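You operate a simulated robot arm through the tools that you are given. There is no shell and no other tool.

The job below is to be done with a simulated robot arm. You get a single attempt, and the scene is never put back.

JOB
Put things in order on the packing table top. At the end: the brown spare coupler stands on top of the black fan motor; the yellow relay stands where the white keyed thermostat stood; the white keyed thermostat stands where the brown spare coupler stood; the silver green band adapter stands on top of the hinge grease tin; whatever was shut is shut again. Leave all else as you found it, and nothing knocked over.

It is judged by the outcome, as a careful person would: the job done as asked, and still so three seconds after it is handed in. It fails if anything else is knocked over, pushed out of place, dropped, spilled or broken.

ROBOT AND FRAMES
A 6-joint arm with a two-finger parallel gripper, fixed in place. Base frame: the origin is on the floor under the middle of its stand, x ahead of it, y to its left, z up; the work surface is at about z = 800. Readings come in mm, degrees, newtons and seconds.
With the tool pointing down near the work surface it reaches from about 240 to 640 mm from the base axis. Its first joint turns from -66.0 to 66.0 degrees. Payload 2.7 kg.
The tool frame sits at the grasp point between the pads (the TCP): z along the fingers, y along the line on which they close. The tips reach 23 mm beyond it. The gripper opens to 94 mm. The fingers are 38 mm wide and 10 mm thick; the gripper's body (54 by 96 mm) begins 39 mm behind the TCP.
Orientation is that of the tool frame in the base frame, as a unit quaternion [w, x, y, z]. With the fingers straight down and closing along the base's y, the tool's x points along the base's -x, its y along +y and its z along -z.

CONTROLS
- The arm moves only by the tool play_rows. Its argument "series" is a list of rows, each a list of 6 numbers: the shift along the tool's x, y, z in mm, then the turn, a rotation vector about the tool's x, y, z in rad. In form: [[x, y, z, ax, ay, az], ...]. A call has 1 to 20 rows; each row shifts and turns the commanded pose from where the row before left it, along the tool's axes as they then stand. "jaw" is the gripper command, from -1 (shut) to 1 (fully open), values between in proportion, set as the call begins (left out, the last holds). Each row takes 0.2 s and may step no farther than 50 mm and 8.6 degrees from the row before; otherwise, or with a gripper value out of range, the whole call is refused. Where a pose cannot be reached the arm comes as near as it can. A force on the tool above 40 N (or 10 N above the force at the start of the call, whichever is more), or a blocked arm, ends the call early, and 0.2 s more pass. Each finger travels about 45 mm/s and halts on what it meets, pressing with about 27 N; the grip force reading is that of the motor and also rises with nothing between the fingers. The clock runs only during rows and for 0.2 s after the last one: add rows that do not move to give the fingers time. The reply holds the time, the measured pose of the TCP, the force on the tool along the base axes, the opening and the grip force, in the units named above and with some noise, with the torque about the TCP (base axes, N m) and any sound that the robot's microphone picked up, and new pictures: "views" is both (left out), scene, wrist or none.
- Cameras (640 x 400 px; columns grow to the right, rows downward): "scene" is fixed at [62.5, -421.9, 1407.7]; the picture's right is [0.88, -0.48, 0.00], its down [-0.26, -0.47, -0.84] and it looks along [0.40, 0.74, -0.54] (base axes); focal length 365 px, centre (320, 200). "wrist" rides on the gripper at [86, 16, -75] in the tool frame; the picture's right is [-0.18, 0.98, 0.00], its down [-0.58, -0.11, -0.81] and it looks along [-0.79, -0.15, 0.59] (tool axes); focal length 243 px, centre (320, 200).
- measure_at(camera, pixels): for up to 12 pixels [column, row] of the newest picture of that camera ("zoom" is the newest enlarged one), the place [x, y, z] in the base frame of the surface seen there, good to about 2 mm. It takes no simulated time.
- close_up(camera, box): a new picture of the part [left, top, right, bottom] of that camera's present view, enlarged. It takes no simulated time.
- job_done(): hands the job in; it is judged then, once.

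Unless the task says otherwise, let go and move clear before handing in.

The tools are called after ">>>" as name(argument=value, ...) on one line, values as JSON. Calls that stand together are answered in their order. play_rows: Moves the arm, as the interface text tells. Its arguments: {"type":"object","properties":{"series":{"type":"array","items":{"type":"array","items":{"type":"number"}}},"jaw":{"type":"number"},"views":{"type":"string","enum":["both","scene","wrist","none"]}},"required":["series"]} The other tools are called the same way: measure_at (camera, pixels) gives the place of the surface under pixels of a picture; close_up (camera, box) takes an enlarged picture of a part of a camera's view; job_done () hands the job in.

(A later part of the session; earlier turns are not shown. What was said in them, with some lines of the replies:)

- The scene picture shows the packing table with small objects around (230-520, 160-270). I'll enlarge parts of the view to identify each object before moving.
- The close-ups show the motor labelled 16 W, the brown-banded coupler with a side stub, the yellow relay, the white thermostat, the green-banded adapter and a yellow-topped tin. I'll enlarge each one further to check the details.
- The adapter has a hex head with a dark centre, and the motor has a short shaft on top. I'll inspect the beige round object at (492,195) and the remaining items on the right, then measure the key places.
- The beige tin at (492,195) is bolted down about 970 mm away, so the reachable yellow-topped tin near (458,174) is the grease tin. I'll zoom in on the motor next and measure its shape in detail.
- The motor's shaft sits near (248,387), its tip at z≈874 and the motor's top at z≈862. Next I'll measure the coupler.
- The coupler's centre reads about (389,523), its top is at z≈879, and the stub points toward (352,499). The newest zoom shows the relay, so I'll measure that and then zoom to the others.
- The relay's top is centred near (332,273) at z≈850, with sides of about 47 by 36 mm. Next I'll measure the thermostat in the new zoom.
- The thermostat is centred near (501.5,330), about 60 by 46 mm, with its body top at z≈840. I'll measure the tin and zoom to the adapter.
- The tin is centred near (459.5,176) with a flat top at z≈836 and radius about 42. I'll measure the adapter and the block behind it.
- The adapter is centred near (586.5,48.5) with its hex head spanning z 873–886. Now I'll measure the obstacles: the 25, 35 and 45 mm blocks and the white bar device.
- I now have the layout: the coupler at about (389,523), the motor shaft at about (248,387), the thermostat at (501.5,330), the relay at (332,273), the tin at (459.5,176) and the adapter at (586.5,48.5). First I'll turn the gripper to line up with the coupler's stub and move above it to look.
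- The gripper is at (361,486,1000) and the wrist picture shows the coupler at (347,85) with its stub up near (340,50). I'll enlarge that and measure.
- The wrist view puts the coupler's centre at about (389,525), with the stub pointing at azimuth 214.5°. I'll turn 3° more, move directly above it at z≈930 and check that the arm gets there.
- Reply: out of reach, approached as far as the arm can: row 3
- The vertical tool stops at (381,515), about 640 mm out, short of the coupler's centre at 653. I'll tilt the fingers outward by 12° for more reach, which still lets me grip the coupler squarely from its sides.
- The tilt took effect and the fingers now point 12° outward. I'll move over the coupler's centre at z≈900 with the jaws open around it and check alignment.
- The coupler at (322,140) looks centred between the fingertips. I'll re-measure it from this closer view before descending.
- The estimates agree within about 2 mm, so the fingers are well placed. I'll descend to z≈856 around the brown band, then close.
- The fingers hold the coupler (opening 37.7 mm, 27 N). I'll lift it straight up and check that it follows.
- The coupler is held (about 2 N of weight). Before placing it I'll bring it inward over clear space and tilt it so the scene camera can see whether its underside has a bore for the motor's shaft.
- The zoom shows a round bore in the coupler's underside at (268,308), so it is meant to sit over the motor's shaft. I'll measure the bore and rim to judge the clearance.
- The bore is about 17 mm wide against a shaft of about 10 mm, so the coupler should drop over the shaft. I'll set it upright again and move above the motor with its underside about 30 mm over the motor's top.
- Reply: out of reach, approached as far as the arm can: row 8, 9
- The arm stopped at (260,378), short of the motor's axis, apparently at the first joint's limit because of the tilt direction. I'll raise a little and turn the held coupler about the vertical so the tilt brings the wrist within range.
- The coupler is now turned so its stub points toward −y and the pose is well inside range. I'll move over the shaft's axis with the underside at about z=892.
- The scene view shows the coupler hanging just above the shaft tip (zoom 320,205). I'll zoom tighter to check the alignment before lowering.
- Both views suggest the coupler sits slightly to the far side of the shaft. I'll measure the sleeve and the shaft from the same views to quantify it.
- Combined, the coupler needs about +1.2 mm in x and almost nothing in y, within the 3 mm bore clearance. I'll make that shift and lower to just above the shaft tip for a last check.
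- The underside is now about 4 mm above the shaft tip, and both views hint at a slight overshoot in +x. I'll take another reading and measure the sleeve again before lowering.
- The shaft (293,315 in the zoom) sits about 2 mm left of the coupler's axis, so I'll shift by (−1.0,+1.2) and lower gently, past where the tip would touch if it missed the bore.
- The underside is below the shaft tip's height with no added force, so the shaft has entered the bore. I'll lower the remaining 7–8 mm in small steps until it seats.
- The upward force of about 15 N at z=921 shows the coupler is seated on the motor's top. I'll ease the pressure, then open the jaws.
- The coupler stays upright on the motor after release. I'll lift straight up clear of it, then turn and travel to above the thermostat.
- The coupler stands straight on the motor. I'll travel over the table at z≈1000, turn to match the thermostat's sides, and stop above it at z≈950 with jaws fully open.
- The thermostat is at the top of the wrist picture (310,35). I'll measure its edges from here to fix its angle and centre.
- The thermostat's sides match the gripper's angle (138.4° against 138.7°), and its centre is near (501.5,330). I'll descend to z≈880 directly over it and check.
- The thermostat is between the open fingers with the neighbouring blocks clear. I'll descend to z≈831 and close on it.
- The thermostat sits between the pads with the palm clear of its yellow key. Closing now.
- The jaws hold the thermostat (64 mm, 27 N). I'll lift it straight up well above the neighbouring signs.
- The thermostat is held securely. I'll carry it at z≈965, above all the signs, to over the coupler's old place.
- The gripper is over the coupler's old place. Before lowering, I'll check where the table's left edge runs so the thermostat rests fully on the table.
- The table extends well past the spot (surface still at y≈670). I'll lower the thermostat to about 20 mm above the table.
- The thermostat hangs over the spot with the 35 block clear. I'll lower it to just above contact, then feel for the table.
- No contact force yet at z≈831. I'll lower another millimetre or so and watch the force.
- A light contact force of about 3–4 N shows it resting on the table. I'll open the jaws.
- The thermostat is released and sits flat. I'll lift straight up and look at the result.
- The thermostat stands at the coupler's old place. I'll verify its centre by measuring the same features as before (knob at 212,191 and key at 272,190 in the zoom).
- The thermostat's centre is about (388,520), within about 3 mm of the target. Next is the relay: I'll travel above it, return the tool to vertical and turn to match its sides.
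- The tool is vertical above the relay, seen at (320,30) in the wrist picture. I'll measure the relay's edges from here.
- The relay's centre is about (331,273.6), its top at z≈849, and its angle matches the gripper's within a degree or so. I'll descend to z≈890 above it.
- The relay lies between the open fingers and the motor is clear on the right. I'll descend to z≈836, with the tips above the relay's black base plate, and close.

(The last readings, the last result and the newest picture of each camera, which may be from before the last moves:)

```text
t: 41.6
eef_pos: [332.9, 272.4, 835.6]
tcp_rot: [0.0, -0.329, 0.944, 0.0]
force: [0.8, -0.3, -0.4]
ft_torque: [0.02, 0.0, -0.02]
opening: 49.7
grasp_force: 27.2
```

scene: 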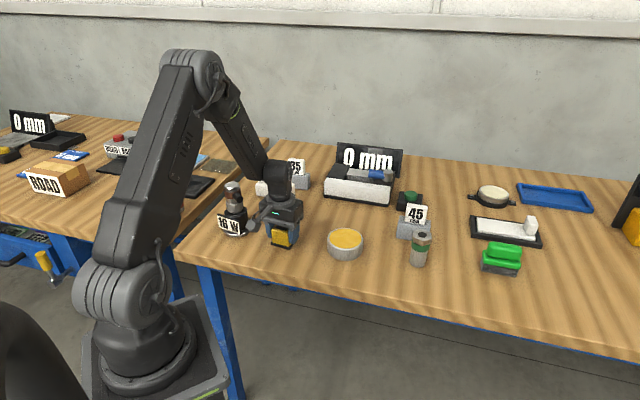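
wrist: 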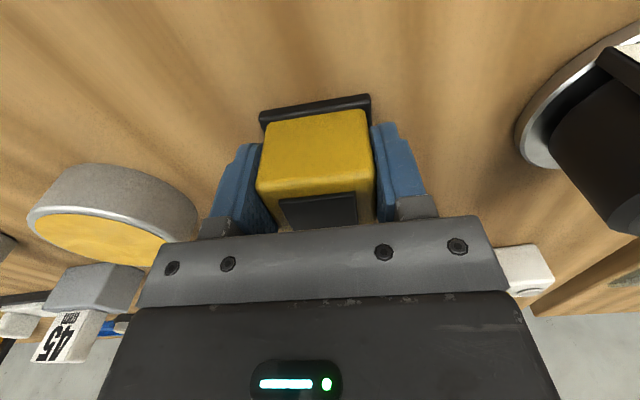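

The jaws hold the relay (49.7 mm, 27 N). I'll lift it clear and carry it over the thermostat's old place at (501.5,330).

>>> play_rows(series=[[0, 0, -5, 0, 0, 0], [0, 0, -20, 0, 0, 0], [0, 0, -40, 0, 0, 0], [0, 0, -40, 0, 0, 0], [0, 0, -20, 0, 0, 0], [-42.05, -14.8, 0, 0, 0, 0], [-42.05, -14.8, 0, 0, 0, 0], [-42.05, -14.8, 0, 0, 0, 0], [-42.05, -14.7, 0, 0, 0, 0], [0, 0, 0, 0, 0, 0]], views="both")

```text
t: 43.8
eef_pos: [498.6, 330.1, 960.8]
tcp_rot: [-0.001, -0.33, 0.944, -0.001]
force: [0.2, -0.1, -0.5]
ft_torque: [-0.01, 0.0, 0.02]
opening: 49.6
grasp_force: 26.8
```

scene: 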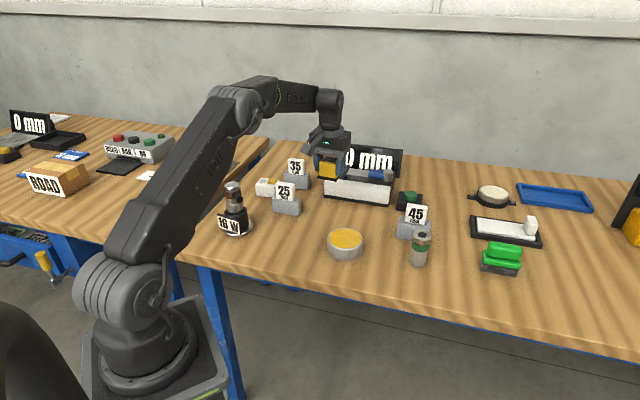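
wrist: 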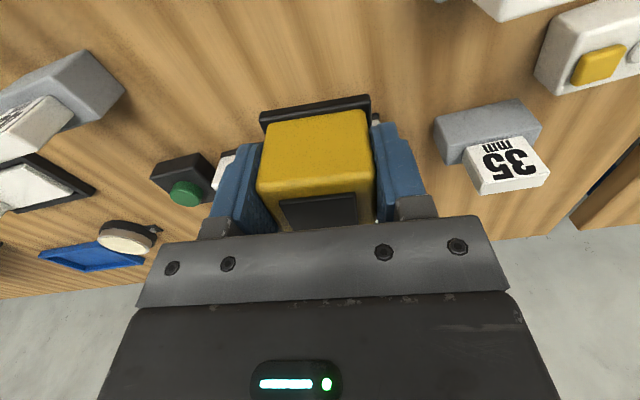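

The relay is held over the spot. I'll lower it to about 15 mm above the table with a small x correction.

>>> play_rows(series=[[-0.5, -0.4, 36.7, 0, 0, 0], [-0.5, -0.4, 36.7, 0, 0, 0], [-0.5, -0.4, 36.7, 0, 0, 0], [0, 0, 0, 0, 0, 0]], views="both")

```text
t: 44.8
eef_pos: [500.9, 330.7, 850.7]
tcp_rot: [0.0, -0.329, 0.944, 0.0]
force: [-0.6, 0.0, 0.5]
ft_torque: [0.0, -0.02, 0.0]
opening: 49.6
grasp_force: 27.2
```

scene: 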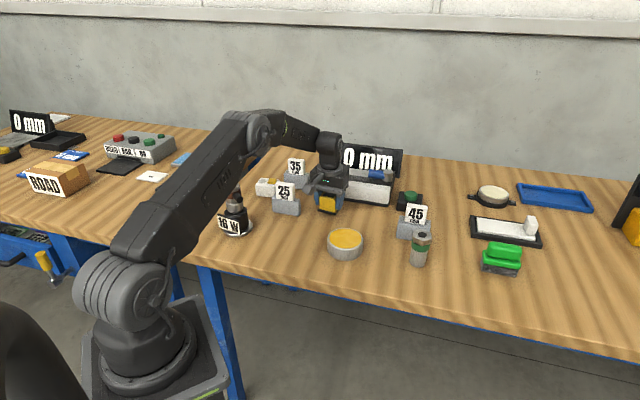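
wrist: 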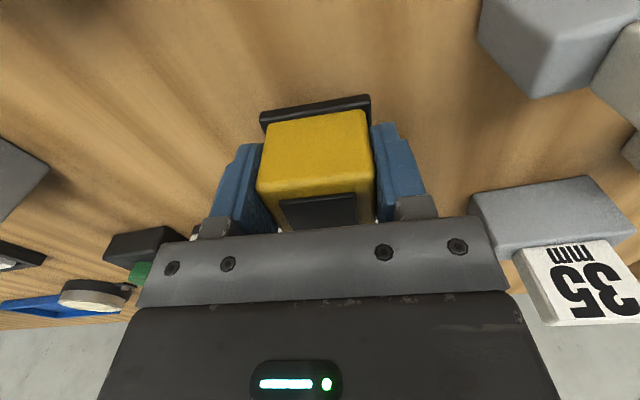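

The relay is aligned over the spot at (501,330.7). I'll lower the last part in small steps, feeling for the table.

>>> play_rows(series=[[0, 0, 9, 0, 0, 0], [0, 0, 4, 0, 0, 0], [0, 0, 0, 0, 0, 0]], views="none")

>>> play_rows(series=[[0, 0, 1, 0, 0, 0], [0, 0, 0.7, 0, 0, 0], [0, 0, 0, 0, 0, 0]], views="none")

```text
t: 45.6
eef_pos: [501.2, 331.5, 837.6]
tcp_rot: [0.0, -0.329, 0.944, 0.0]
force: [-0.2, -0.2, -0.5]
ft_torque: [0.02, -0.02, 0.03]
opening: 49.9
grasp_force: 26.5
```

```text
t: 46.4
eef_pos: [501.2, 330.9, 837.5]
tcp_rot: [0.0, -0.33, 0.944, 0.0]
force: [0.8, -0.3, -0.4]
ft_torque: [0.05, 0.0, -0.01]
opening: 49.5
grasp_force: 27.3
```

No contact force yet, so I'll go down another millimetre.

>>> play_rows(series=[[0, 0, 1, 0, 0, 0], [0, 0, 0, 0, 0, 0]], views="none")

```text
t: 47.0
eef_pos: [501.1, 331.6, 835.5]
tcp_rot: [0.0, -0.329, 0.944, 0.0]
force: [0.6, -1.0, 0.3]
ft_torque: [0.01, 0.02, 0.05]
opening: 49.5
grasp_force: 26.9
```

>>> play_rows(series=[[0, 0, 0.6, 0, 0, 0], [0, 0, 0, 0, 0, 0]], views="none")

```text
t: 47.6
eef_pos: [502.1, 331.1, 836.6]
tcp_rot: [0.001, -0.33, 0.944, 0.0]
force: [-0.9, 0.1, 4.0]
ft_torque: [-0.03, 0.06, -0.03]
opening: 49.7
grasp_force: 27.1
```

A contact force of about 4.5 N shows the relay resting on the table. I'll open the jaws part way and look.

>>> play_rows(series=[[0, 0, 0, 0, 0, 0], [0, 0, 0, 0, 0, 0], [0, 0, 0, 0, 0, 0]], jaw=0.5, views="wrist")

```text
t: 48.4
eef_pos: [501.4, 331.4, 836.1]
tcp_rot: [0.0, -0.33, 0.944, 0.0]
force: [-0.1, 0.0, 0.4]
ft_torque: [0.01, 0.03, 0.0]
opening: 70.2
grasp_force: 0.0
```

wrist: 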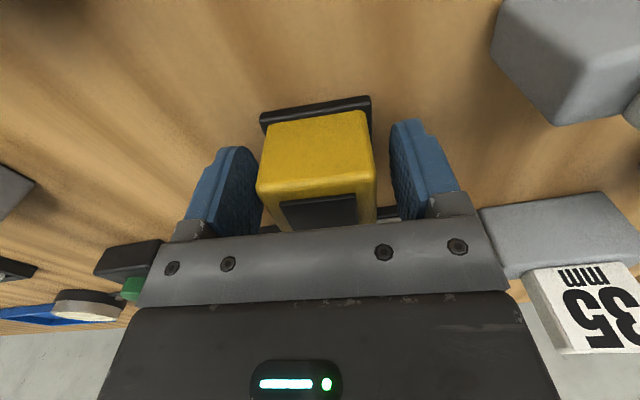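

The relay is released and stands flat. I'll lift clear, then travel to above the adapter while turning to match its hex flats.

>>> play_rows(series=[[0, 0, -5, 0, 0, 0], [0, 0, -20, 0, 0, 0], [0, 0, -40, 0, 0, 0], [0, 0, -40, 0, 0, 0], [0, 0, -45, 0, 0, 0], [0, 0, 0, 0, 0, 0]], views="scene")

>>> play_rows(series=[[15.4, -39.3, 0, 0, 0, 0], [15.4, -39.3, 0, 0, 0, 0], [15.4, -39.3, 0, 0, 0, 0], [15.4, -39.3, 0, 0, 0, 0], [15.4, -39.3, 0, 0, 0, 0], [15.4, -39.3, 0, 0, 0, 0], [15.4, -39.2, 0, 0, 0, 0], [0, 0, 0, 0, 0, 0.123], [0, 0, 0, 0, 0, 0.123], [0, 0, 0, 0, 0, 0.123], [0, 0, 0, 0, 0, 0.123], [0, 0, 0, 0, 0, 0.123], [0, 0, 0, 0, 0, 0.123], [0, 0, 0, 0, 0, 0.123], [0, 0, 0, 0, 0, 0]], views="both")

```text
t: 49.8
eef_pos: [501.2, 332.5, 986.0]
tcp_rot: [0.0, -0.329, 0.944, 0.0]
force: [0.0, -0.1, -0.1]
ft_torque: [0.04, -0.01, 0.04]
opening: 70.6
grasp_force: 0.0
```

scene: 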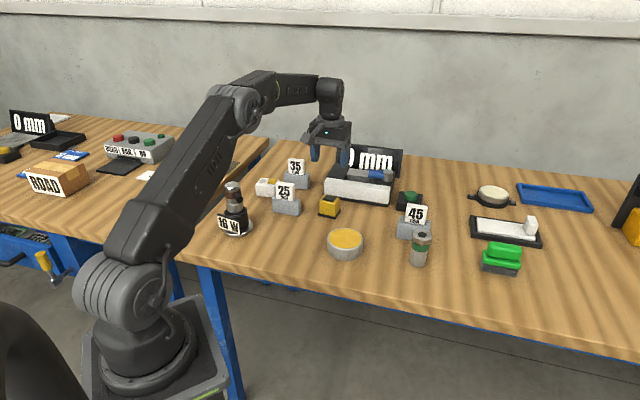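

```text
t: 53.0
eef_pos: [588.0, 49.3, 984.0]
tcp_rot: [0.001, 0.096, 0.995, -0.001]
force: [-0.2, -0.3, 0.5]
ft_torque: [0.0, 0.0, 0.01]
opening: 70.5
grasp_force: 0.0
```

scene: 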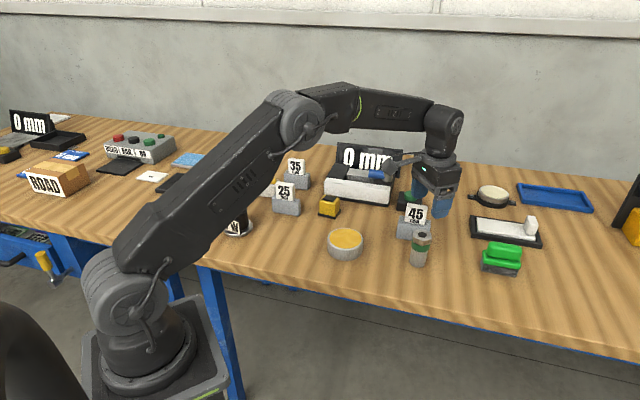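
wrist: 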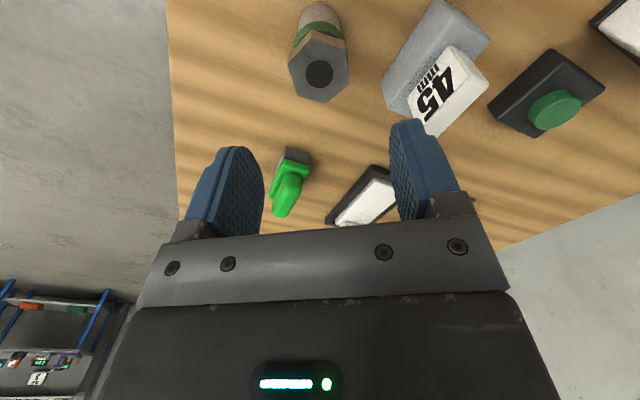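

The tool is vertical above the adapter, which is at (320,55) in the wrist picture. I'll enlarge and measure the hex head.

>>> close_up(camera="wrist", box=[270, 0, 370, 110])

```text
3.64 times, centred on (320, 55) of wrist
```

zoom: 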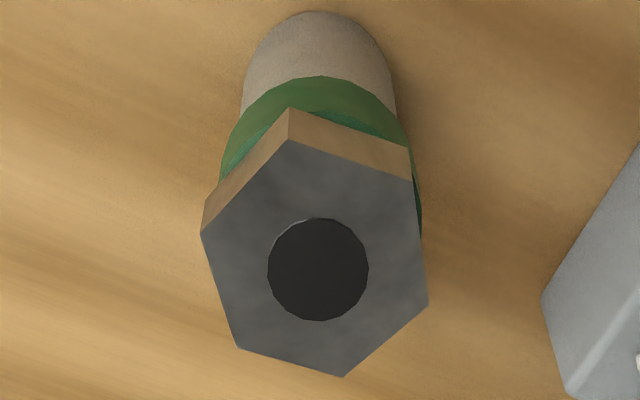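

>>> measure_at(camera="zoom", pixels=[[291, 145], [206, 233], [242, 345], [342, 372], [424, 300], [408, 182], [318, 268], [275, 268], [362, 268], [318, 225], [318, 312], [350, 130]])

>>> measure_at(camera="zoom", pixels=[[230, 150], [410, 160], [320, 90], [255, 80], [385, 80], [320, 50], [320, 15], [250, 60], [390, 60], [500, 200], [540, 300], [570, 390]])

```text
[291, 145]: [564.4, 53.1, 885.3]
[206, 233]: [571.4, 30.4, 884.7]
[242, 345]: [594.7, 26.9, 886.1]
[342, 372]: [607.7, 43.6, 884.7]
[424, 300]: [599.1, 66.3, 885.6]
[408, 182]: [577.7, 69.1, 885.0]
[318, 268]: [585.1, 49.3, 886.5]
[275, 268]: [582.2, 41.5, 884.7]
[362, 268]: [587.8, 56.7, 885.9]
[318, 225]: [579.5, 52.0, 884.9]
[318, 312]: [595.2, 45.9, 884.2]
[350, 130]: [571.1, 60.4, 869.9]
```

```text
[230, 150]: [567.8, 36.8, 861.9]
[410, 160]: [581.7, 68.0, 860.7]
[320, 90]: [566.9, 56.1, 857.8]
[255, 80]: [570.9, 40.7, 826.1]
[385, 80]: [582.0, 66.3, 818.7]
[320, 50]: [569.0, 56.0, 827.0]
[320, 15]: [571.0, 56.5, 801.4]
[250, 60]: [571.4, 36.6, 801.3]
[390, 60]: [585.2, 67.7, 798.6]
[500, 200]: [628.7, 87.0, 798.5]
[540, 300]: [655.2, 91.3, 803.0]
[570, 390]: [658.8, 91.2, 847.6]
```

The hex head is centred at (585.8,48.2) with flats at 80.6°, and the green band below it has a radius of about 20 mm. I'll fine-tune the angle and descend to z≈925 above it.

>>> play_rows(series=[[0, 0, 0, 0, 0, -0.028], [1, -0.7, 29.5, 0, 0, 0], [1, -0.7, 29.5, 0, 0, 0], [0, 0, 0, 0, 0, 0]], jaw=0.7, views="both")

```text
t: 54.0
eef_pos: [585.9, 48.3, 925.5]
tcp_rot: [0.0, 0.082, 0.997, 0.0]
force: [0.2, -0.2, -0.3]
ft_torque: [0.03, 0.02, 0.0]
opening: 80.1
grasp_force: 0.1
```

scene: 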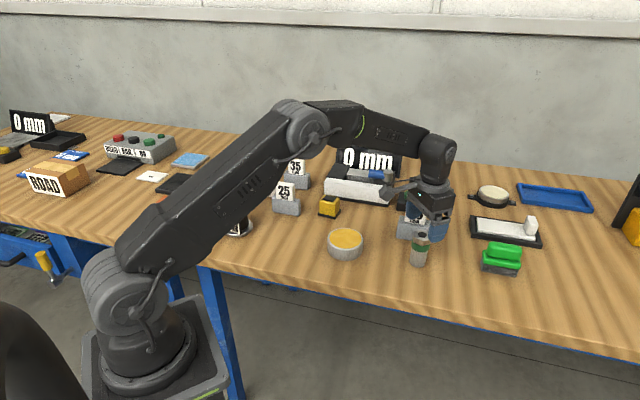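
wrist: 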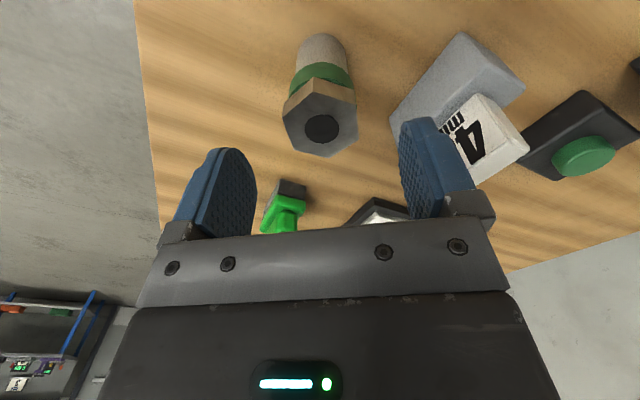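

The adapter at (322,120) is centred between the fingers, with the 45 block's sign clear to the right. I'll descend to z≈862 around the green band.

>>> play_rows(series=[[0, 0, 32, 0, 0, 0], [0, 0, 31.5, 0, 0, 0], [0, 0, 0, 0, 0, 0]], views="both")

>>> close_up(camera="scene", box=[380, 170, 470, 275])

```text
t: 54.8
eef_pos: [586.9, 50.4, 862.4]
tcp_rot: [0.0, 0.08, 0.997, 0.0]
force: [0.7, 0.3, 0.2]
ft_torque: [-0.04, -0.01, 0.0]
opening: 79.8
grasp_force: 0.2
```

scene: 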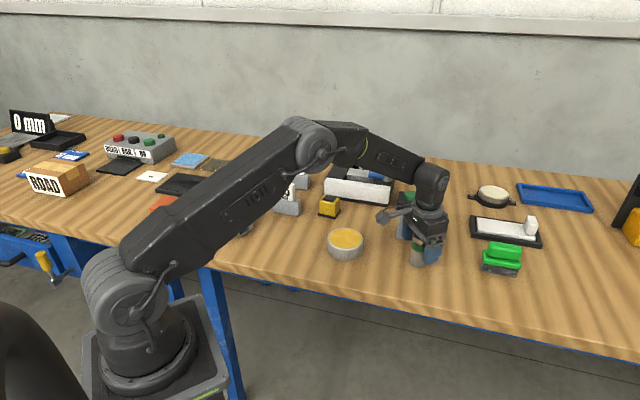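
wrist: 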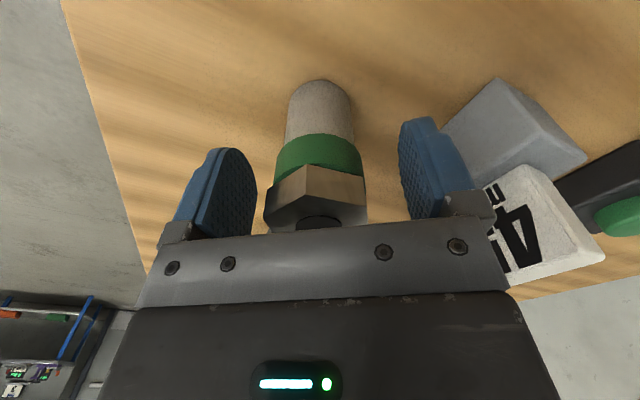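

```text
3.81 times, centred on (425, 222) of scene
```

zoom: 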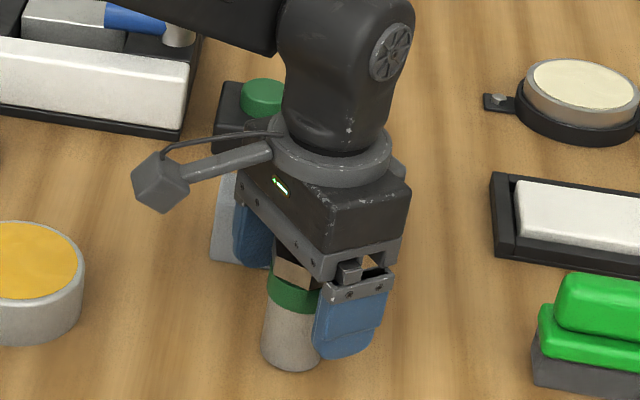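

The pads straddle the green band with the hex head under the palm. Closing now.

>>> play_rows(series=[[0, 0, 0, 0, 0, 0], [0, 0, 0, 0, 0, 0], [0, 0, 0, 0, 0, 0], [0, 0, 0, 0, 0, 0]], jaw=-1, views="wrist")

```text
t: 55.8
eef_pos: [586.6, 49.9, 862.4]
tcp_rot: [0.0, 0.081, 0.997, 0.0]
force: [-1.0, 0.2, -0.3]
ft_torque: [0.03, 0.0, 0.0]
opening: 45.3
grasp_force: 27.3
```

wrist: 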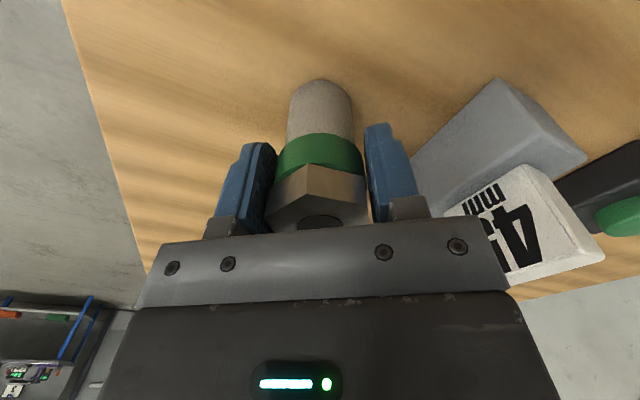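

The jaws hold the adapter at 45 mm with 27 N. I'll lift it straight up 80 mm and check that it comes along.

>>> play_rows(series=[[0, 0, -5, 0, 0, 0], [0, 0, -15, 0, 0, 0], [0, 0, -30, 0, 0, 0], [0, 0, -30, 0, 0, 0], [0, 0, 0, 0, 0, 0]], views="both")

```text
t: 57.0
eef_pos: [586.9, 49.6, 941.1]
tcp_rot: [0.0, 0.081, 0.997, 0.0]
force: [0.9, -1.3, -1.5]
ft_torque: [0.01, -0.03, 0.0]
opening: 45.3
grasp_force: 27.2
```

scene: 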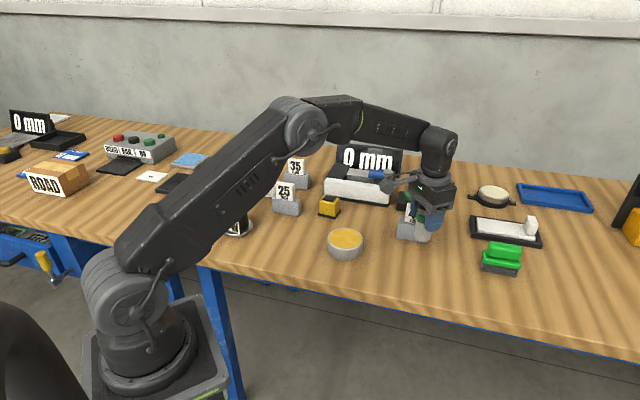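
wrist: 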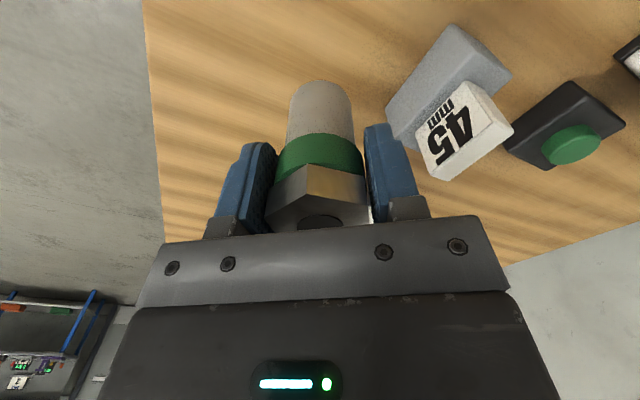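

The adapter is lifted and unchanged in the grip. I'll carry it over the tin's centre at (459.5,176), keeping its underside near z≈880.

>>> play_rows(series=[[36.5, 26, 0, 0, 0, 0], [36.5, 26, 0, 0, 0, 0], [36.5, 26, 0, 0, 0, 0], [36.4, 26, 0, 0, 0, 0], [0, 0, 0, 0, 0, 0]], views="both")

>>> close_up(camera="scene", box=[300, 160, 400, 270])

```text
t: 58.2
eef_pos: [458.0, 175.4, 941.2]
tcp_rot: [0.0, 0.081, 0.997, -0.001]
force: [0.7, 0.5, -1.0]
ft_torque: [-0.01, 0.01, -0.02]
opening: 45.0
grasp_force: 27.2
```

scene: 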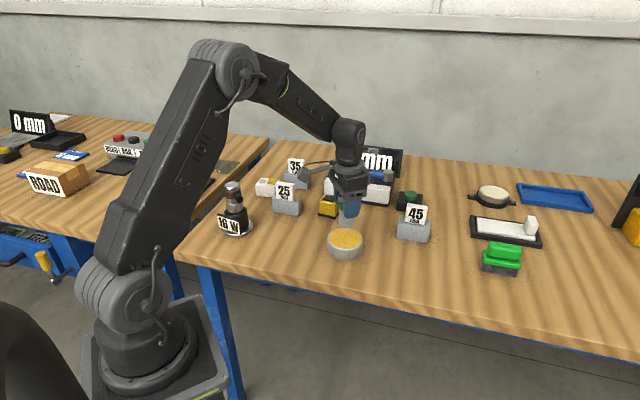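
wrist: 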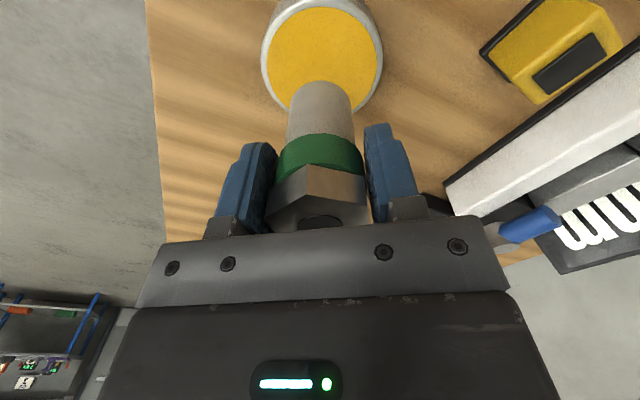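

```text
3.64 times, centred on (350, 215) of scene
```

zoom: 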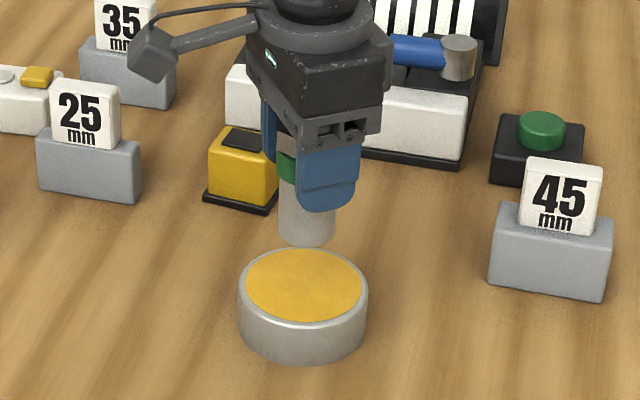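

The adapter hangs centred over the tin in both views. I'll lower it to just above the tin's top, then feel for contact.

>>> play_rows(series=[[-1.0, 0.3, 20, 0, 0, 0], [0, 0, 17, 0, 0, 0], [0, 0, 3, 0, 0, 0], [0, 0, 0, 0, 0, 0]], views="both")

>>> close_up(camera="scene", box=[315, 190, 375, 265])

```text
t: 59.2
eef_pos: [459.7, 175.4, 900.6]
tcp_rot: [0.0, 0.081, 0.997, 0.001]
force: [0.5, -0.7, -1.7]
ft_torque: [0.03, 0.01, -0.02]
opening: 45.3
grasp_force: 27.2
```

scene: 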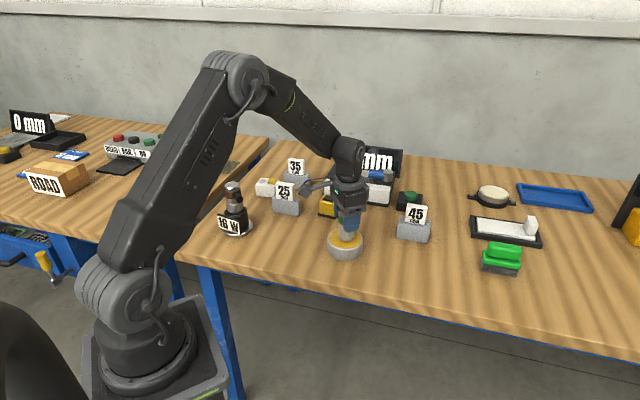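
wrist: 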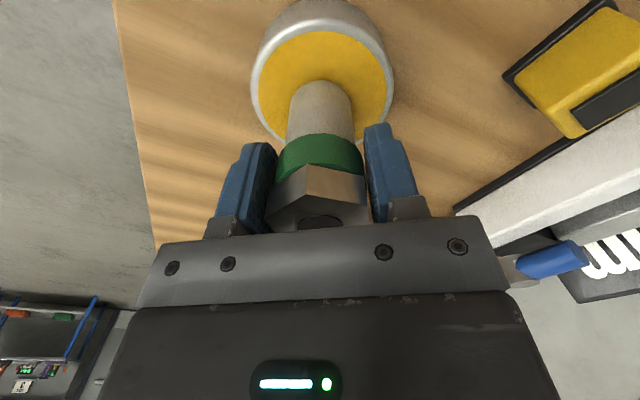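

```text
5.33 times, centred on (345, 228) of scene
```

zoom: 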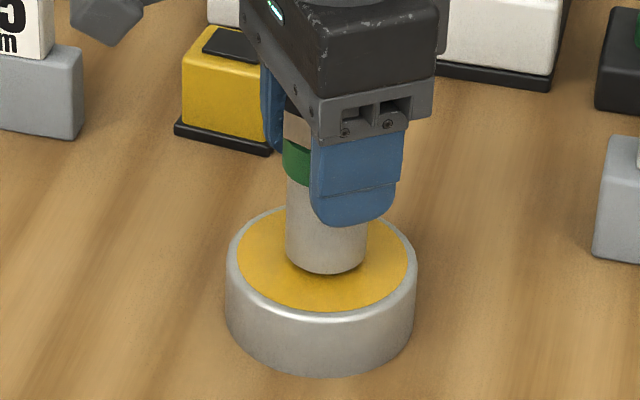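

The adapter is about 2 mm above the tin and near its centre. I'll lower in millimetre steps until it touches.

>>> play_rows(series=[[0, 0, 1, 0, 0, 0], [0, 0, 0.7, 0, 0, 0], [0, 0, 0, 0, 0, 0]], views="none")

```text
t: 60.0
eef_pos: [458.8, 174.1, 899.5]
tcp_rot: [0.001, 0.081, 0.997, -0.001]
force: [-0.6, 0.4, -1.4]
ft_torque: [0.0, 0.01, 0.01]
opening: 45.0
grasp_force: 27.1
```

>>> play_rows(series=[[0, 0, 0.8, 0, 0, 0], [0, 0, 0, 0, 0, 0]], views="none")

```text
t: 60.6
eef_pos: [460.1, 173.6, 900.5]
tcp_rot: [0.0, 0.08, 0.997, 0.0]
force: [0.2, -0.1, -0.4]
ft_torque: [0.03, -0.03, -0.01]
opening: 45.4
grasp_force: 27.3
```

>>> play_rows(series=[[0, 0, 0.8, 0, 0, 0], [0, 0, 0, 0, 0, 0]], views="none")

```text
t: 61.2
eef_pos: [458.6, 174.5, 898.6]
tcp_rot: [0.0, 0.08, 0.997, 0.0]
force: [0.0, -0.5, -1.6]
ft_torque: [0.0, -0.03, -0.01]
opening: 45.3
grasp_force: 26.5
```

No contact yet (still carrying about 1.5 N at z≈898.6), so I'll keep lowering in small steps.

>>> play_rows(series=[[0, 0, 0.8, 0, 0, 0], [0, 0, 0, 0, 0, 0]], views="none")

>>> play_rows(series=[[0, 0, 0, 0, 0, 0]], views="scene")

>>> close_up(camera="scene", box=[325, 210, 365, 260])

```text
t: 61.8
eef_pos: [458.8, 175.3, 899.0]
tcp_rot: [0.0, 0.081, 0.997, 0.0]
force: [0.2, 0.8, -2.0]
ft_torque: [0.05, 0.02, 0.0]
opening: 45.3
grasp_force: 27.0
```

```text
t: 62.2
eef_pos: [458.8, 174.5, 898.2]
tcp_rot: [-0.001, 0.081, 0.997, 0.0]
force: [-0.1, 0.2, -2.4]
ft_torque: [-0.03, 0.02, 0.01]
opening: 44.8
grasp_force: 27.1
```

scene: 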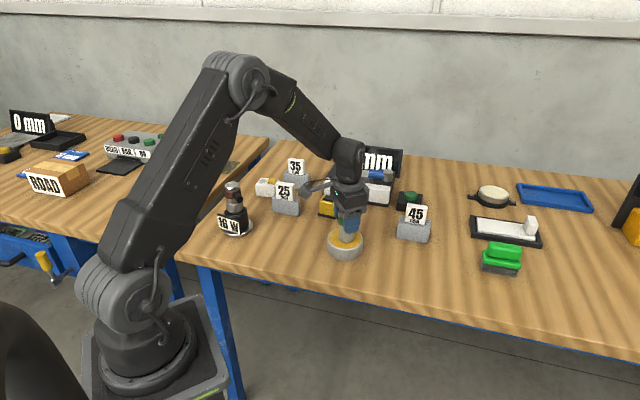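

```text
8.00 times, centred on (345, 235) of scene
```

zoom: 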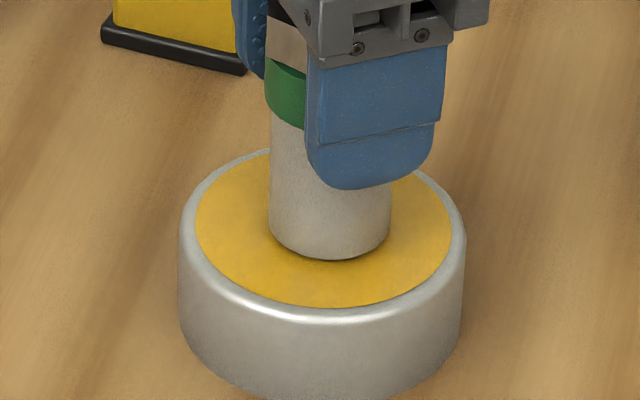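

The adapter's underside is nearly touching the yellow top (zoom 330,260). I'll continue down in small steps.

>>> play_rows(series=[[0, 0, 0.8, 0, 0, 0], [0, 0, 0, 0, 0, 0]], views="none")

```text
t: 62.8
eef_pos: [458.4, 174.1, 898.9]
tcp_rot: [0.0, 0.082, 0.997, 0.0]
force: [0.4, -1.3, -2.3]
ft_torque: [0.02, -0.04, 0.0]
opening: 45.0
grasp_force: 26.4
```

>>> play_rows(series=[[0, 0, 0.8, 0, 0, 0], [0, 0, 0, 0, 0, 0]], views="none")

```text
t: 63.4
eef_pos: [459.3, 175.0, 896.1]
tcp_rot: [0.0, 0.081, 0.997, -0.001]
force: [-0.4, 0.1, -0.6]
ft_torque: [0.03, 0.01, 0.03]
opening: 45.1
grasp_force: 27.0
```

>>> play_rows(series=[[0, 0, 0.6, 0, 0, 0], [0, 0, 0, 0, 0, 0]], views="none")

```text
t: 64.0
eef_pos: [460.7, 174.4, 897.5]
tcp_rot: [0.001, 0.082, 0.997, 0.001]
force: [-3.7, 0.9, 10.7]
ft_torque: [-0.04, 0.33, -0.1]
opening: 44.9
grasp_force: 26.9
```

A force of about 11 N shows the adapter is resting on the tin. I'll ease up half a millimetre and then open.

>>> play_rows(series=[[0, 0, -0.4, 0, 0, 0], [0, 0, 0, 0, 0, 0]], views="none")

>>> play_rows(series=[[0, 0, 0, 0, 0, 0], [0, 0, 0, 0, 0, 0], [0, 0, 0, 0, 0, 0], [0, 0, 0, 0, 0, 0]], jaw=0.7, views="both")

```text
t: 64.6
eef_pos: [460.7, 175.0, 896.4]
tcp_rot: [0.002, 0.081, 0.997, 0.001]
force: [-2.1, 0.3, 13.5]
ft_torque: [-0.02, 0.14, -0.09]
opening: 44.8
grasp_force: 26.5
```

```text
t: 65.6
eef_pos: [459.2, 174.6, 895.6]
tcp_rot: [0.0, 0.082, 0.997, 0.0]
force: [0.5, -0.3, 0.2]
ft_torque: [0.0, 0.01, -0.01]
opening: 79.9
grasp_force: 0.0
```

scene: 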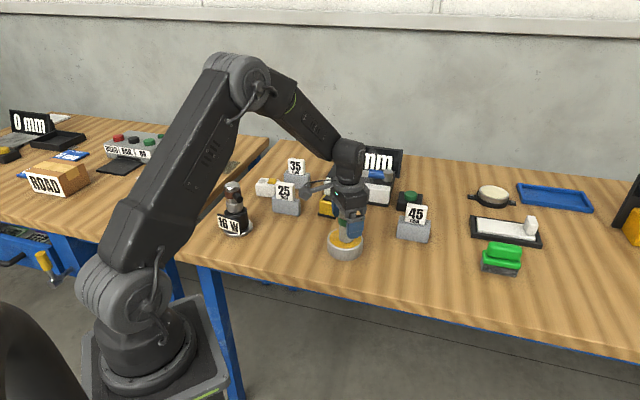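
wrist: 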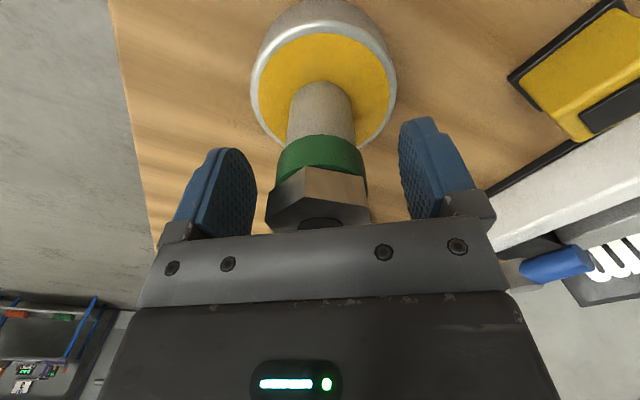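

The adapter stands on the tin after release. I'll lift straight up and clear of everything, then inspect the whole table.

>>> play_rows(series=[[0, 0, -5, 0, 0, 0], [0, 0, -20, 0, 0, 0], [0, 0, -40, 0, 0, 0], [0, 0, -40, 0, 0, 0], [0, 0, -40, 0, 0, 0], [0, 0, 0, 0, 0, 0]], views="none")

>>> play_rows(series=[[40, 0, -20, 0, 0, 0], [40, 0, -20, 0, 0, 0], [40, 0, -10, 0, 0, 0], [0, 0, 0, 0, 0, 0]], views="both")

>>> close_up(camera="scene", box=[200, 140, 450, 290])

```text
t: 67.0
eef_pos: [460.1, 174.1, 1043.3]
tcp_rot: [0.0, 0.081, 0.997, 0.0]
force: [-0.4, 0.0, 0.9]
ft_torque: [0.01, 0.01, 0.01]
opening: 79.9
grasp_force: 0.1
```

```text
t: 68.0
eef_pos: [341.4, 192.2, 1093.7]
tcp_rot: [0.0, 0.081, 0.997, 0.0]
force: [0.3, 0.0, 0.1]
ft_torque: [0.01, 0.03, -0.01]
opening: 79.8
grasp_force: 0.1
```

scene: 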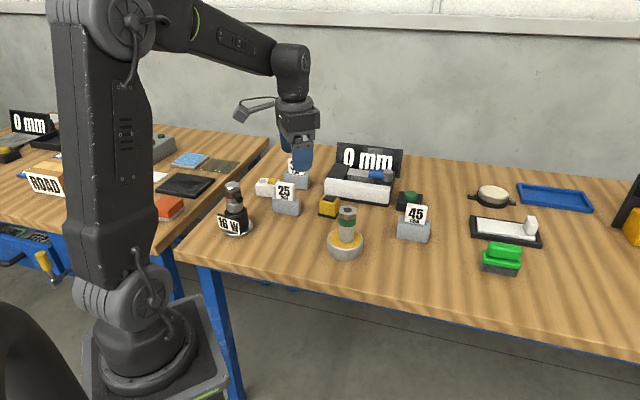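
wrist: 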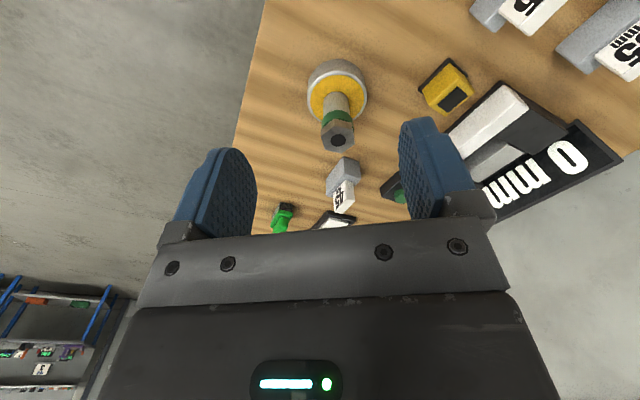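

```text
2.56 times, centred on (325, 215) of scene
```

zoom: 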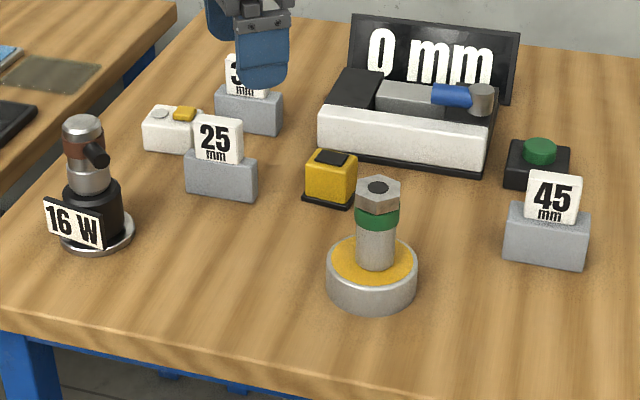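

All four items stand in their new places. I'll verify their positions by measuring the relay, adapter, tin, coupler and motor.

>>> measure_at(camera="zoom", pixels=[[331, 157], [308, 163], [336, 172], [356, 163], [378, 187], [372, 265], [371, 245], [340, 260], [415, 262], [85, 123], [85, 185], [160, 118]])

>>> close_up(camera="scene", box=[210, 170, 260, 240])

>>> close_up(camera="scene", box=[305, 185, 375, 265])

```text
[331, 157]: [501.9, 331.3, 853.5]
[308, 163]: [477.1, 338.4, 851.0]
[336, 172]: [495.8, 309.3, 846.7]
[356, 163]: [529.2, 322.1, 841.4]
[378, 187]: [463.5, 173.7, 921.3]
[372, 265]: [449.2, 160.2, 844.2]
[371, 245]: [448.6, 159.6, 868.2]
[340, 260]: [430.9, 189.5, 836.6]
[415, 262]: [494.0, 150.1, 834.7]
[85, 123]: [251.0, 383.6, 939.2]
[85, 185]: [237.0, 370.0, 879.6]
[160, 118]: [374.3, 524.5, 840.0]
```

```text
5.71 times, centred on (235, 205) of scene
```

zoom: 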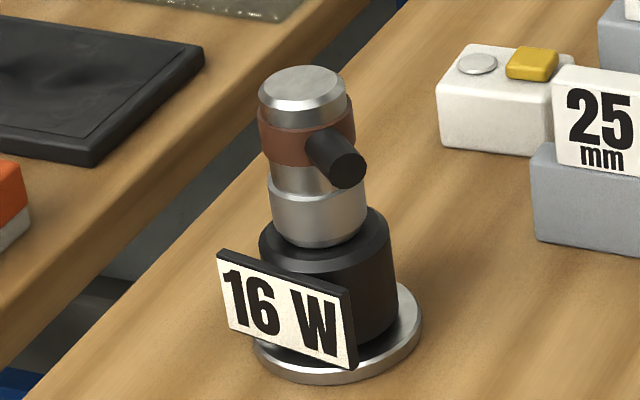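

```text
5.00 times, centred on (340, 225) of scene
```

zoom: 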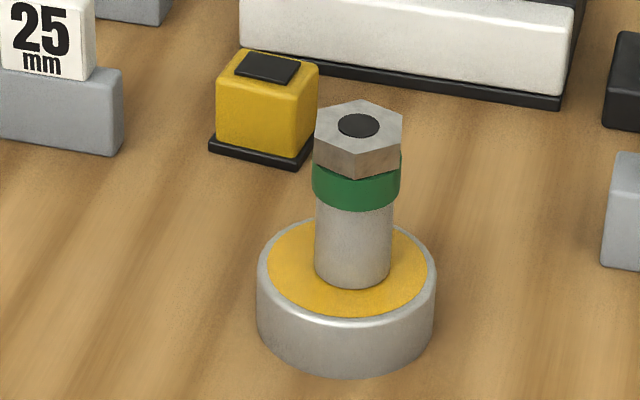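

The relay is centred at (501.9,331), the adapter stands upright on the tin, the coupler is seated on the motor, and the thermostat is in the coupler's old place. Nothing had to be opened, nothing else has moved and the gripper is clear, so I'm handing in the job.

>>> job_done()

```text
The job is handed in.
```

All four items are in their new places, nothing was knocked over, and I've handed in the job.

- **Brown coupler:** it stands on the black fan motor. Its underside has a bore, and it is seated over the motor's shaft.
- **White thermostat:** it stands in the coupler's old place, about 3 mm off by measurement.
- **Yellow relay:** it stands in the thermostat's old place, within about 2 mm by measurement.
- **Green-banded adapter:** it stands near the centre of the yellow-topped tin. There were two round tins. I took this one as the hinge grease tin because the other is bolted down and out of reach.

Nothing had to be opened, so there was nothing to shut again. In the last pictures everything was upright, the other objects were where they started, and the gripper was clear.
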